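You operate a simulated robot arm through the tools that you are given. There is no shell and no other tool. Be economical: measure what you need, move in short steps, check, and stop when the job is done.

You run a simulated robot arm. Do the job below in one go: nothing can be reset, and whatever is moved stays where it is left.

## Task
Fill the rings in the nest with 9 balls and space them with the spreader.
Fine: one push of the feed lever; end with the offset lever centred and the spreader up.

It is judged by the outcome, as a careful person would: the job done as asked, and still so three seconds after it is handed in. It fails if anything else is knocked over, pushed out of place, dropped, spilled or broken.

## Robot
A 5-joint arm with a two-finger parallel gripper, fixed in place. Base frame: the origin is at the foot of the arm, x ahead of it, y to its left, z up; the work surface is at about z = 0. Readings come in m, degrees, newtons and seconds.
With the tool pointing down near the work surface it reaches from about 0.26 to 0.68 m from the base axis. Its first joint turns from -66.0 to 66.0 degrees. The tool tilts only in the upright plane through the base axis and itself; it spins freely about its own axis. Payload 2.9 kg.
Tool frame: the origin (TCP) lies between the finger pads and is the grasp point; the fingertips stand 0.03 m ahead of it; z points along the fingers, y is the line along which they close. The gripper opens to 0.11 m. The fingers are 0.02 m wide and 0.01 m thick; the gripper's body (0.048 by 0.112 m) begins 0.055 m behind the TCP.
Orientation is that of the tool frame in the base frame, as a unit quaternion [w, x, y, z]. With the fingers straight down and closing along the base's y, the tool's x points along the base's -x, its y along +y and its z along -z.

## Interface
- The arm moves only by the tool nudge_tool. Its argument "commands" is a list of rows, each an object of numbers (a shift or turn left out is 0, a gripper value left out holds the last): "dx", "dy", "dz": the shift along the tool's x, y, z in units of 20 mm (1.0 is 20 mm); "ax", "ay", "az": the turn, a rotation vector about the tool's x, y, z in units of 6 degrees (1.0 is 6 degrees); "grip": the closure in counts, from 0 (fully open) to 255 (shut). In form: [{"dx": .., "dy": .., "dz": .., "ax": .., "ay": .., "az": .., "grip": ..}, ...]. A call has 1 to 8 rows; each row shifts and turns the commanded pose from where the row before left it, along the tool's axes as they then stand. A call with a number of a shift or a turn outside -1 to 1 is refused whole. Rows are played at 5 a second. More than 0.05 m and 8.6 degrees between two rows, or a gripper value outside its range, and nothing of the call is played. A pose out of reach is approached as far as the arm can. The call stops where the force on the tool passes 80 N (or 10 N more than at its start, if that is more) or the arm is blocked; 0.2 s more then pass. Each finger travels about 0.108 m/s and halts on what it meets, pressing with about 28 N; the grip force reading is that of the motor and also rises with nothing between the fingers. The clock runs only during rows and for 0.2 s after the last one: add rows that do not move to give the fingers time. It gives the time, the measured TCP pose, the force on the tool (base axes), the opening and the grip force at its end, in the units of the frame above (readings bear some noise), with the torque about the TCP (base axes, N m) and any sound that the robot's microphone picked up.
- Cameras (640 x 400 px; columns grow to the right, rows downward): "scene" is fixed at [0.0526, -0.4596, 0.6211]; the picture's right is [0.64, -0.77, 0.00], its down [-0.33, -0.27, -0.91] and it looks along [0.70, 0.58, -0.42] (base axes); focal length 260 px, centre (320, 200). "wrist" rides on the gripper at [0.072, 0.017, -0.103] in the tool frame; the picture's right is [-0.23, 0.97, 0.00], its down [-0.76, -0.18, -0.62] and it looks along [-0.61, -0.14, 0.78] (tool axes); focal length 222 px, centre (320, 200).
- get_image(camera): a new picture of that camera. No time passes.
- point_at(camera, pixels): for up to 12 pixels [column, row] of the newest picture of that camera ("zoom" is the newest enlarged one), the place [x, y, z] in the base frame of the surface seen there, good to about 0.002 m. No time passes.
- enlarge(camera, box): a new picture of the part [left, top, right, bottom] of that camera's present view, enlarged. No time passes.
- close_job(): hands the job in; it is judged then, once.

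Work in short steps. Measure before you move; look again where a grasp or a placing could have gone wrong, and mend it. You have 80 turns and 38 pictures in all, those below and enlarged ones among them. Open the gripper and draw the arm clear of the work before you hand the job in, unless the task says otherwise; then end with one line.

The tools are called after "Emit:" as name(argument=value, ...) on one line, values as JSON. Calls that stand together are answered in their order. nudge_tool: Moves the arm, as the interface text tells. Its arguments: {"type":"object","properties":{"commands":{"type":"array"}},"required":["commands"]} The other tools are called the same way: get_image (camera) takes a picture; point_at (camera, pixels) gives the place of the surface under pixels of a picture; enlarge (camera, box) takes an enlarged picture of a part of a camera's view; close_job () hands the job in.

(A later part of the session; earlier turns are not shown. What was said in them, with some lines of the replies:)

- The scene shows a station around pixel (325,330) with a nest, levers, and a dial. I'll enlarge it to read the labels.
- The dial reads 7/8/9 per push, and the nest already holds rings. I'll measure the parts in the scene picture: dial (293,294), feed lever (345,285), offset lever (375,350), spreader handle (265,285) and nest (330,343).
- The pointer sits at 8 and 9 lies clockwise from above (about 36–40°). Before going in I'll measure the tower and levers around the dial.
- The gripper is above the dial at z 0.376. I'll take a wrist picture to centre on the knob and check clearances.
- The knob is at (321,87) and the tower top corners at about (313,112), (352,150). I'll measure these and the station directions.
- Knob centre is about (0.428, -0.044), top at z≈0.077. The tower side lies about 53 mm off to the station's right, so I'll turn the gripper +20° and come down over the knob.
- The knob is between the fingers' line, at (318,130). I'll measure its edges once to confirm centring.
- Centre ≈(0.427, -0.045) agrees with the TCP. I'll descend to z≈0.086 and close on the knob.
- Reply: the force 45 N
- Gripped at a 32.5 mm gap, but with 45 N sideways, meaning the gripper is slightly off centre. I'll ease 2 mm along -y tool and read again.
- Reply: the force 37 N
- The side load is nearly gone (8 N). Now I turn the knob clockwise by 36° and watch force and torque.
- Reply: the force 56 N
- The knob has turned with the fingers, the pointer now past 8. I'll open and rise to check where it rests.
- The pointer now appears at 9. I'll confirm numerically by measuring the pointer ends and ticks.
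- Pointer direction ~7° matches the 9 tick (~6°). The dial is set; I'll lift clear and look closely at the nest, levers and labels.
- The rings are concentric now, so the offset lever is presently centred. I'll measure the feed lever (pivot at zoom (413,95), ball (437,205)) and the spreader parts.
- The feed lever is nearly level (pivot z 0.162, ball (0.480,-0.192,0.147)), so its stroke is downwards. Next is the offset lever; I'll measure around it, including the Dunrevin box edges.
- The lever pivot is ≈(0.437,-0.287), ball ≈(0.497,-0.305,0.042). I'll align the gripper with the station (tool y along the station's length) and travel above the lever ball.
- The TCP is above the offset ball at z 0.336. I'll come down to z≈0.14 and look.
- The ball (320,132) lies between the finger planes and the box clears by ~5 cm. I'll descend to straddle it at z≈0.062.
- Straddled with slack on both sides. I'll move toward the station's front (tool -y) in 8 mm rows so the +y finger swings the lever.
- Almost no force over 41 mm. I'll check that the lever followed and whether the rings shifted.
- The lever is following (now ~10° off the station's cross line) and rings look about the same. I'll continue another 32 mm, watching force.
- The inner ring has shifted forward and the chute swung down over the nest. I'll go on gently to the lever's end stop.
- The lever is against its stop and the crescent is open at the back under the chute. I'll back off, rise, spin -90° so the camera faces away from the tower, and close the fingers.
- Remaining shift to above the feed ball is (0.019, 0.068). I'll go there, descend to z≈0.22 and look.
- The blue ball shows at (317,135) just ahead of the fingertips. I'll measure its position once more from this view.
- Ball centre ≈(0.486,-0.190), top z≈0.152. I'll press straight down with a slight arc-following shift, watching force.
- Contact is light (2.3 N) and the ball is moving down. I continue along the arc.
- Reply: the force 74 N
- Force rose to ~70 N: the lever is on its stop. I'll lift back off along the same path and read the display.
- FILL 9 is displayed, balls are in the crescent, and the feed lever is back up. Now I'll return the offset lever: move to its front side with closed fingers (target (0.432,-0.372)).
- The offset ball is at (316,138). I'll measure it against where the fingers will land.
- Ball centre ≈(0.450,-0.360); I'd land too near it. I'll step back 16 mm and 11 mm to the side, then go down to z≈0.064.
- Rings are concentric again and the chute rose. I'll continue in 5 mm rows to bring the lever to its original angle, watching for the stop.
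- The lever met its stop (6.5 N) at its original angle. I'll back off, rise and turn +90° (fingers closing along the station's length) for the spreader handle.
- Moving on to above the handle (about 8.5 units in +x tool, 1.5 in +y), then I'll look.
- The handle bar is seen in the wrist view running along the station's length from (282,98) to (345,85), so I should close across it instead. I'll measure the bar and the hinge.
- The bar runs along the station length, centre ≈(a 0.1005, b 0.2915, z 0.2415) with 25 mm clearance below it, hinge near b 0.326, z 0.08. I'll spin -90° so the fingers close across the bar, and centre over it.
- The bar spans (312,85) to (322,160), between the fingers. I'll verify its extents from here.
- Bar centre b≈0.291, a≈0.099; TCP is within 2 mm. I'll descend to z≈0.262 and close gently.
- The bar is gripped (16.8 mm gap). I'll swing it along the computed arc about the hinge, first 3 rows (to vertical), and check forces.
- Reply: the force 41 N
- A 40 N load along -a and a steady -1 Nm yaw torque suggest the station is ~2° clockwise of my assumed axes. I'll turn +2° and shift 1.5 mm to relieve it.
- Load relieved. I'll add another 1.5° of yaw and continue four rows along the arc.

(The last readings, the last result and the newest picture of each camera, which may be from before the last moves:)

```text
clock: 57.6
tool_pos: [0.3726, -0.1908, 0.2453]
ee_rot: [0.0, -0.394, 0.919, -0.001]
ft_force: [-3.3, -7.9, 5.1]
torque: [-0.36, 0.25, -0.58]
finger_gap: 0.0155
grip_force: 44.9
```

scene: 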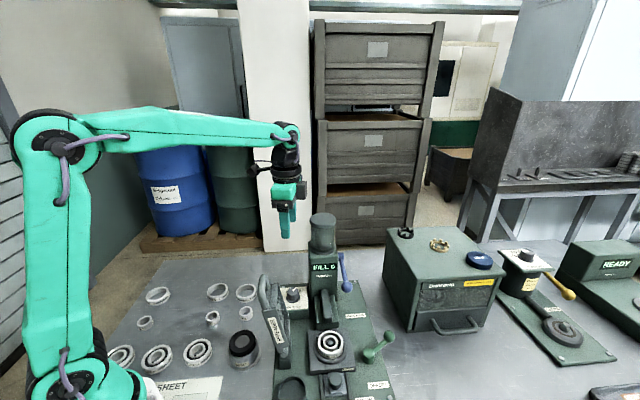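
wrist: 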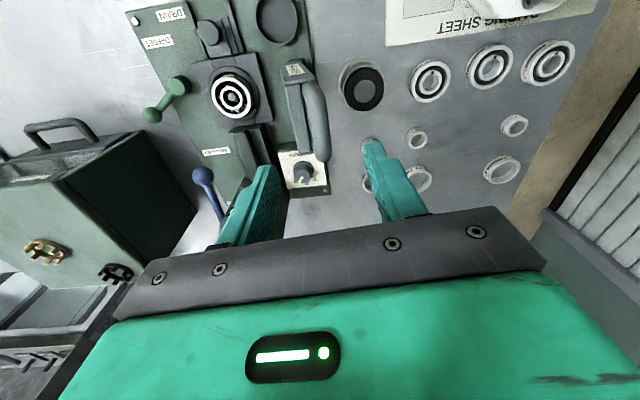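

Forces are small (≈10 N). Continuing down the arc to 30°.

Emit:
nudge_tool(commands=[{"dy": -0.72, "dz": 0.47}, {"dy": -0.67, "dz": 0.54}, {"dy": -0.61, "dz": 0.61}, {"dy": -0.54, "dz": 0.67}, {"dy": -0.47, "dz": 0.72}, {}])

Emit:
enlarge(camera="scene", box=[260, 240, 420, 400])

```text
clock: 59.0
tool_pos: [0.4182, -0.2344, 0.1878]
ee_rot: [0.005, -0.394, 0.919, -0.005]
ft_force: [3.8, -38.5, 21.1]
torque: [-0.72, -0.11, -0.11]
finger_gap: 0.0155
grip_force: 45.3
```

```text
2.50 times, centred on (340, 320) of scene
```

zoom: 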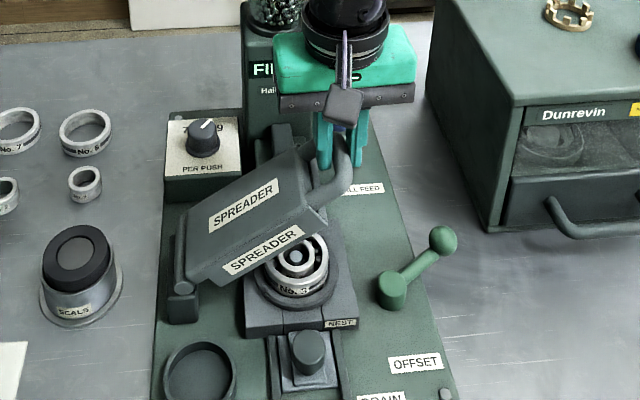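

The spreader is over the nest at about 30°. The 36 N radial and 25 N along -a loads say my radius is a bit short; I'll relieve that.

Emit:
nudge_tool(commands=[{"dx": 0.1, "dy": -0.12, "dz": -0.07}, {}])

```text
clock: 59.6
tool_pos: [0.4182, -0.2342, 0.1884]
ee_rot: [0.002, -0.396, 0.918, -0.003]
ft_force: [9.6, -20.2, 13.3]
torque: [-0.41, -0.28, -0.33]
finger_gap: 0.0153
grip_force: 45.8
```

Loads are falling. I continue three rows with a little more outward travel.

Emit:
nudge_tool(commands=[{"dx": 0.06, "dy": -0.5, "dz": 0.72}, {"dy": -0.33, "dz": 0.8}, {"dy": -0.24, "dz": 0.83}, {}])

```text
clock: 60.6
tool_pos: [0.4355, -0.2505, 0.141]
ee_rot: [0.006, -0.397, 0.918, -0.008]
ft_force: [34.2, -11.0, 11.7]
torque: [-0.15, -0.4, -0.05]
finger_gap: 0.0151
grip_force: 45.0
```

Still a 32 N outward load, so I add outward shift and continue down in small rows to meet the stop.

Emit:
nudge_tool(commands=[{"dx": -0.03, "dy": -0.15}, {"dy": -0.12, "dz": 0.4}, {"dy": -0.06, "dz": 0.4}, {}])

Emit:
enlarge(camera="scene", box=[260, 260, 420, 400])

```text
clock: 61.6
tool_pos: [0.4394, -0.2549, 0.1242]
ee_rot: [0.004, -0.396, 0.918, -0.006]
ft_force: [36.1, 1.3, 6.1]
torque: [-0.07, -0.43, -0.05]
finger_gap: 0.0151
grip_force: 44.6
```

```text
2.86 times, centred on (340, 330) of scene
```

zoom: 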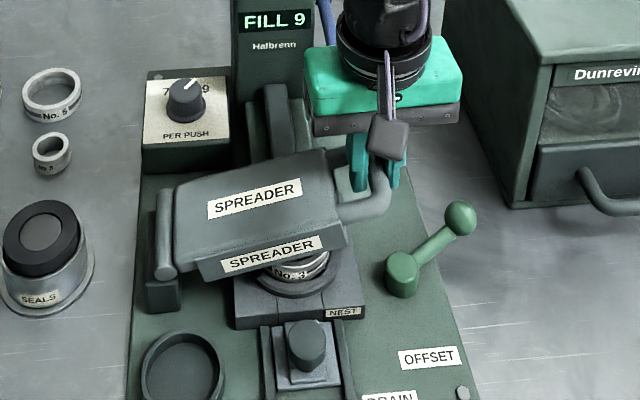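

About 10° left; the panel is settling over the rings. I relieve sideways load and continue down until I feel the stop.

Emit:
nudge_tool(commands=[{"dx": -0.1, "dy": -0.12, "dz": 0.2}, {"dz": 0.4, "dy": -0.03}, {"dz": 0.4}, {}])

```text
clock: 62.6
tool_pos: [0.4426, -0.2581, 0.1059]
ee_rot: [0.005, -0.393, 0.919, -0.006]
ft_force: [14.6, -36.7, 5.9]
torque: [-0.46, -0.13, 0.22]
finger_gap: 0.015
grip_force: 45.3
```

Not yet a vertical stop (6 N). I ease outward again and go on down.

Emit:
nudge_tool(commands=[{"dx": 0.05, "dy": -0.1, "dz": 0.3}, {"dz": 0.3}, {"dz": 0.3}, {}])

```text
clock: 63.6
tool_pos: [0.4439, -0.2588, 0.0863]
ee_rot: [0.004, -0.394, 0.919, -0.006]
ft_force: [12.6, -42.0, 1.7]
torque: [-0.53, -0.06, 0.13]
finger_gap: 0.0151
grip_force: 44.8
```

TCP is now at z 0.086 with no upward stop; I'll look to see whether the panel is down or the bar is slipping.

Emit:
enlarge(camera="scene", box=[260, 260, 420, 400])

```text
2.86 times, centred on (340, 330) of scene
```

zoom: 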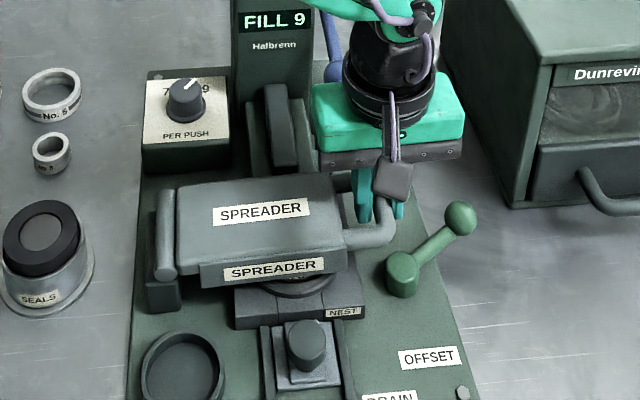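

The panel looks nearly level. I'll measure its top near the hinge and near the handle.

Emit:
point_at(camera="zoom", pixels=[[195, 200], [195, 245], [330, 190], [335, 240], [375, 235], [170, 270], [240, 270], [320, 255], [270, 185]])

```text
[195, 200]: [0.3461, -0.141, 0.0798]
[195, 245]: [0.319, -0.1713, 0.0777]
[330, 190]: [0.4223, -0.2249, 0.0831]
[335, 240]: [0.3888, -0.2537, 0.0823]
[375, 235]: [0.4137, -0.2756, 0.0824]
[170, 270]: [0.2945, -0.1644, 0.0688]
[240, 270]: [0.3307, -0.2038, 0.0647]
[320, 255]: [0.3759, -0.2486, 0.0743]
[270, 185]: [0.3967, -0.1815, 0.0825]
```

Panel tilt is ~2° (0.079 near the hinge, 0.083 near the handle), almost seated. I press down a bit more, looking for the stop.

Emit:
nudge_tool(commands=[{"dx": 0.06, "dy": -0.1, "dz": 0.25}, {"dz": 0.25}, {}])

Emit:
point_at(camera="scene", pixels=[[289, 330], [340, 330]])

```text
clock: 64.4
tool_pos: [0.4434, -0.2597, 0.0772]
ee_rot: [0.003, -0.397, 0.918, -0.004]
ft_force: [14.6, -17.5, 12.9]
torque: [-0.13, -0.25, -0.05]
finger_gap: 0.0152
grip_force: 44.7
```

```text
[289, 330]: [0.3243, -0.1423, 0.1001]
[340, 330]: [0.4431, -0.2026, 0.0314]
```

Force is still modest (13 N up). I press a few more millimetres.

Emit:
nudge_tool(commands=[{"dz": 0.25}, {"dz": 0.25}, {}])

Emit:
enlarge(camera="scene", box=[260, 260, 420, 400])

Emit:
point_at(camera="zoom", pixels=[[195, 200], [195, 245], [330, 193], [335, 243], [375, 238], [240, 190], [300, 245]])

```text
clock: 65.2
tool_pos: [0.4437, -0.2607, 0.0718]
ee_rot: [0.004, -0.396, 0.918, -0.006]
ft_force: [3.6, 0.1, 43.6]
torque: [-0.18, 0.14, -0.03]
finger_gap: 0.0151
grip_force: 45.0
```

```text
2.86 times, centred on (340, 330) of scene
```

zoom: 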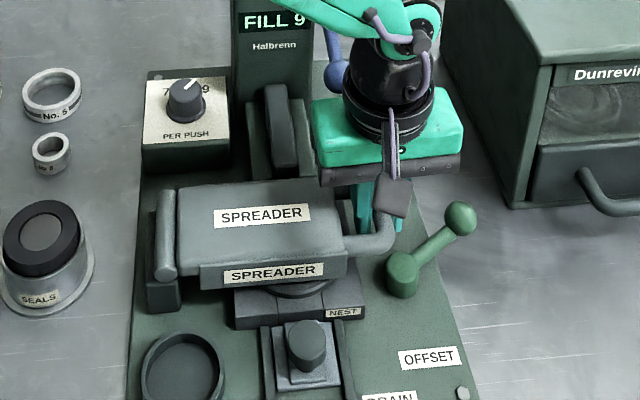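

```text
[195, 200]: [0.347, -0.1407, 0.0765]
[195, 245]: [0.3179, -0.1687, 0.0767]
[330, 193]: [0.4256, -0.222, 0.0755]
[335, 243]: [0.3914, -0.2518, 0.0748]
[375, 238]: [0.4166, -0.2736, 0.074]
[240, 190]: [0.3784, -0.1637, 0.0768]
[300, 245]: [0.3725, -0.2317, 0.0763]
```

The panel is level (0.075–0.077 all over) with 44 N up: fully seated. Now I raise it along the reversed arc with a refined hinge fit.

Emit:
nudge_tool(commands=[{"dz": -0.3}, {"dy": 0.05, "dz": -0.92}, {"dy": 0.14, "dz": -0.9}, {"dy": 0.24, "dz": -0.89, "dx": -0.04}, {"dy": 0.33, "dz": -0.86}, {}])

```text
clock: 66.6
tool_pos: [0.4337, -0.2483, 0.146]
ee_rot: [0.003, -0.394, 0.919, -0.005]
ft_force: [21.6, -12.3, 9.2]
torque: [-0.02, -0.37, -0.05]
finger_gap: 0.0151
grip_force: 44.9
```

Loads ~25 N, the bar follows. Continuing up.

Emit:
nudge_tool(commands=[{"dy": 0.34, "dz": -0.82}, {"dy": 0.48, "dz": -0.77, "dx": -0.03}, {"dy": 0.56, "dz": -0.715}, {"dy": 0.65, "dz": -0.65}, {}])

```text
clock: 67.8
tool_pos: [0.4044, -0.2189, 0.2036]
ee_rot: [0.002, -0.397, 0.918, -0.001]
ft_force: [19.5, 3.3, 9.9]
torque: [0.08, -0.4, -0.43]
finger_gap: 0.0154
grip_force: 45.3
```

Good. Continuing with a small +a easing.

Emit:
nudge_tool(commands=[{"dy": 0.7, "dz": -0.575, "dx": -0.05}, {"dy": 0.77, "dz": -0.505}, {"dy": 0.82, "dz": -0.415}, {"dy": 0.86, "dz": -0.33}, {}])

```text
clock: 69.0
tool_pos: [0.3568, -0.1742, 0.2391]
ee_rot: [0.002, -0.396, 0.918, -0.001]
ft_force: [17.0, 7.1, 19.2]
torque: [0.2, -0.28, -0.88]
finger_gap: 0.0151
grip_force: 45.3
```

Slight upward and +a loads; I adjust and continue over the top.

Emit:
nudge_tool(commands=[{"dy": 0.89, "dz": -0.32, "dx": -0.05}, {"dy": 0.905, "dz": -0.18}, {"dy": 0.92, "dz": -0.05, "dx": -0.04}, {"dy": 0.92, "dz": 0.05}, {}])

```text
clock: 70.2
tool_pos: [0.3056, -0.1241, 0.2482]
ee_rot: [0.0, -0.396, 0.918, -0.001]
ft_force: [6.9, 8.4, 11.6]
torque: [0.17, -0.34, -0.89]
finger_gap: 0.0158
grip_force: 44.7
```

About 20 mm remain to the original rest position. I go there gently and check for the rest stop.

Emit:
nudge_tool(commands=[{"dy": 0.5, "dz": 0.06}, {"dy": 0.4, "dz": 0.1, "dx": 0.05}, {"dy": 0.15, "dz": 0.02}, {}])

```text
clock: 71.2
tool_pos: [0.2898, -0.1097, 0.2456]
ee_rot: [0.002, -0.396, 0.918, -0.001]
ft_force: [25.2, 28.7, 16.6]
torque: [0.19, -0.19, -0.96]
finger_gap: 0.0162
grip_force: 44.9
```

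The TCP is back at the starting grasp position, so the spreader is at its rest. I'll release slightly and rise clear.

Emit:
nudge_tool(commands=[{"grip": 140}, {}, {"dz": -0.5}, {"dz": -1}, {"dz": -1}, {"dz": -1}, {"dz": -1}, {"dz": -1, "grip": 0}])

Emit:
enlarge(camera="scene", box=[250, 250, 400, 400])

```text
clock: 73.0
tool_pos: [0.2891, -0.1094, 0.3574]
ee_rot: [0.0, -0.395, 0.919, 0.001]
ft_force: [0.4, 0.1, -0.2]
torque: [-0.06, -0.01, -0.01]
finger_gap: 0.1099
grip_force: 0.1
```

```text
2.67 times, centred on (325, 325) of scene
```

zoom: 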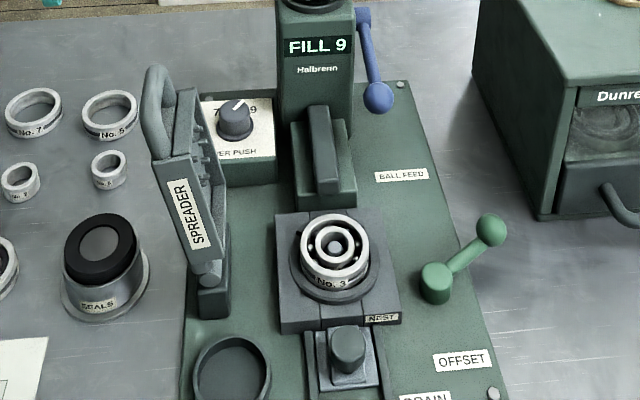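

The spreader is up, the offset lever centred, FILL 9. I'll draw the arm clear and use my last picture to check the ball spacing in the nest.

Emit:
nudge_tool(commands=[{"dz": -1}, {"dz": -1}, {"dz": -1}, {"dz": -1}, {}])

Emit:
enlarge(camera="scene", box=[305, 320, 355, 365])

```text
clock: 74.2
tool_pos: [0.2891, -0.1089, 0.4358]
ee_rot: [0.0, -0.395, 0.919, 0.0]
ft_force: [0.0, 0.1, -0.6]
torque: [-0.01, -0.04, -0.01]
finger_gap: 0.1101
grip_force: 0.0
```

```text
8.89 times, centred on (330, 342) of scene
```

zoom: 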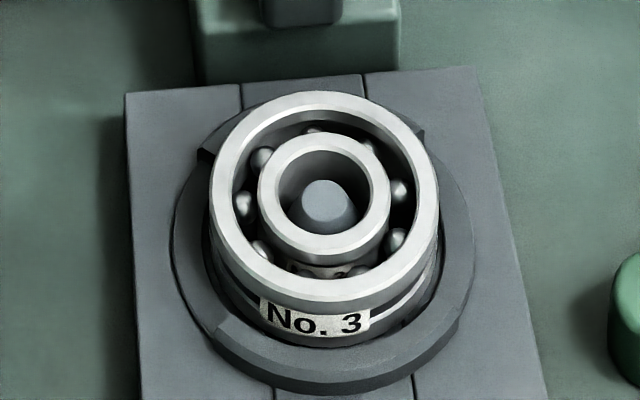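

The balls are evenly spaced around the ring, both levers are at rest and the arm is clear, so I'm handing the job in.

Emit:
close_job()

```text
The job is handed in.
```

The rings in the nest are filled with 9 balls from one push of the feed lever (display reads FILL 9) and spaced evenly with the spreader; the offset lever is centred, the spreader is up, and the arm is clear with the gripper open.
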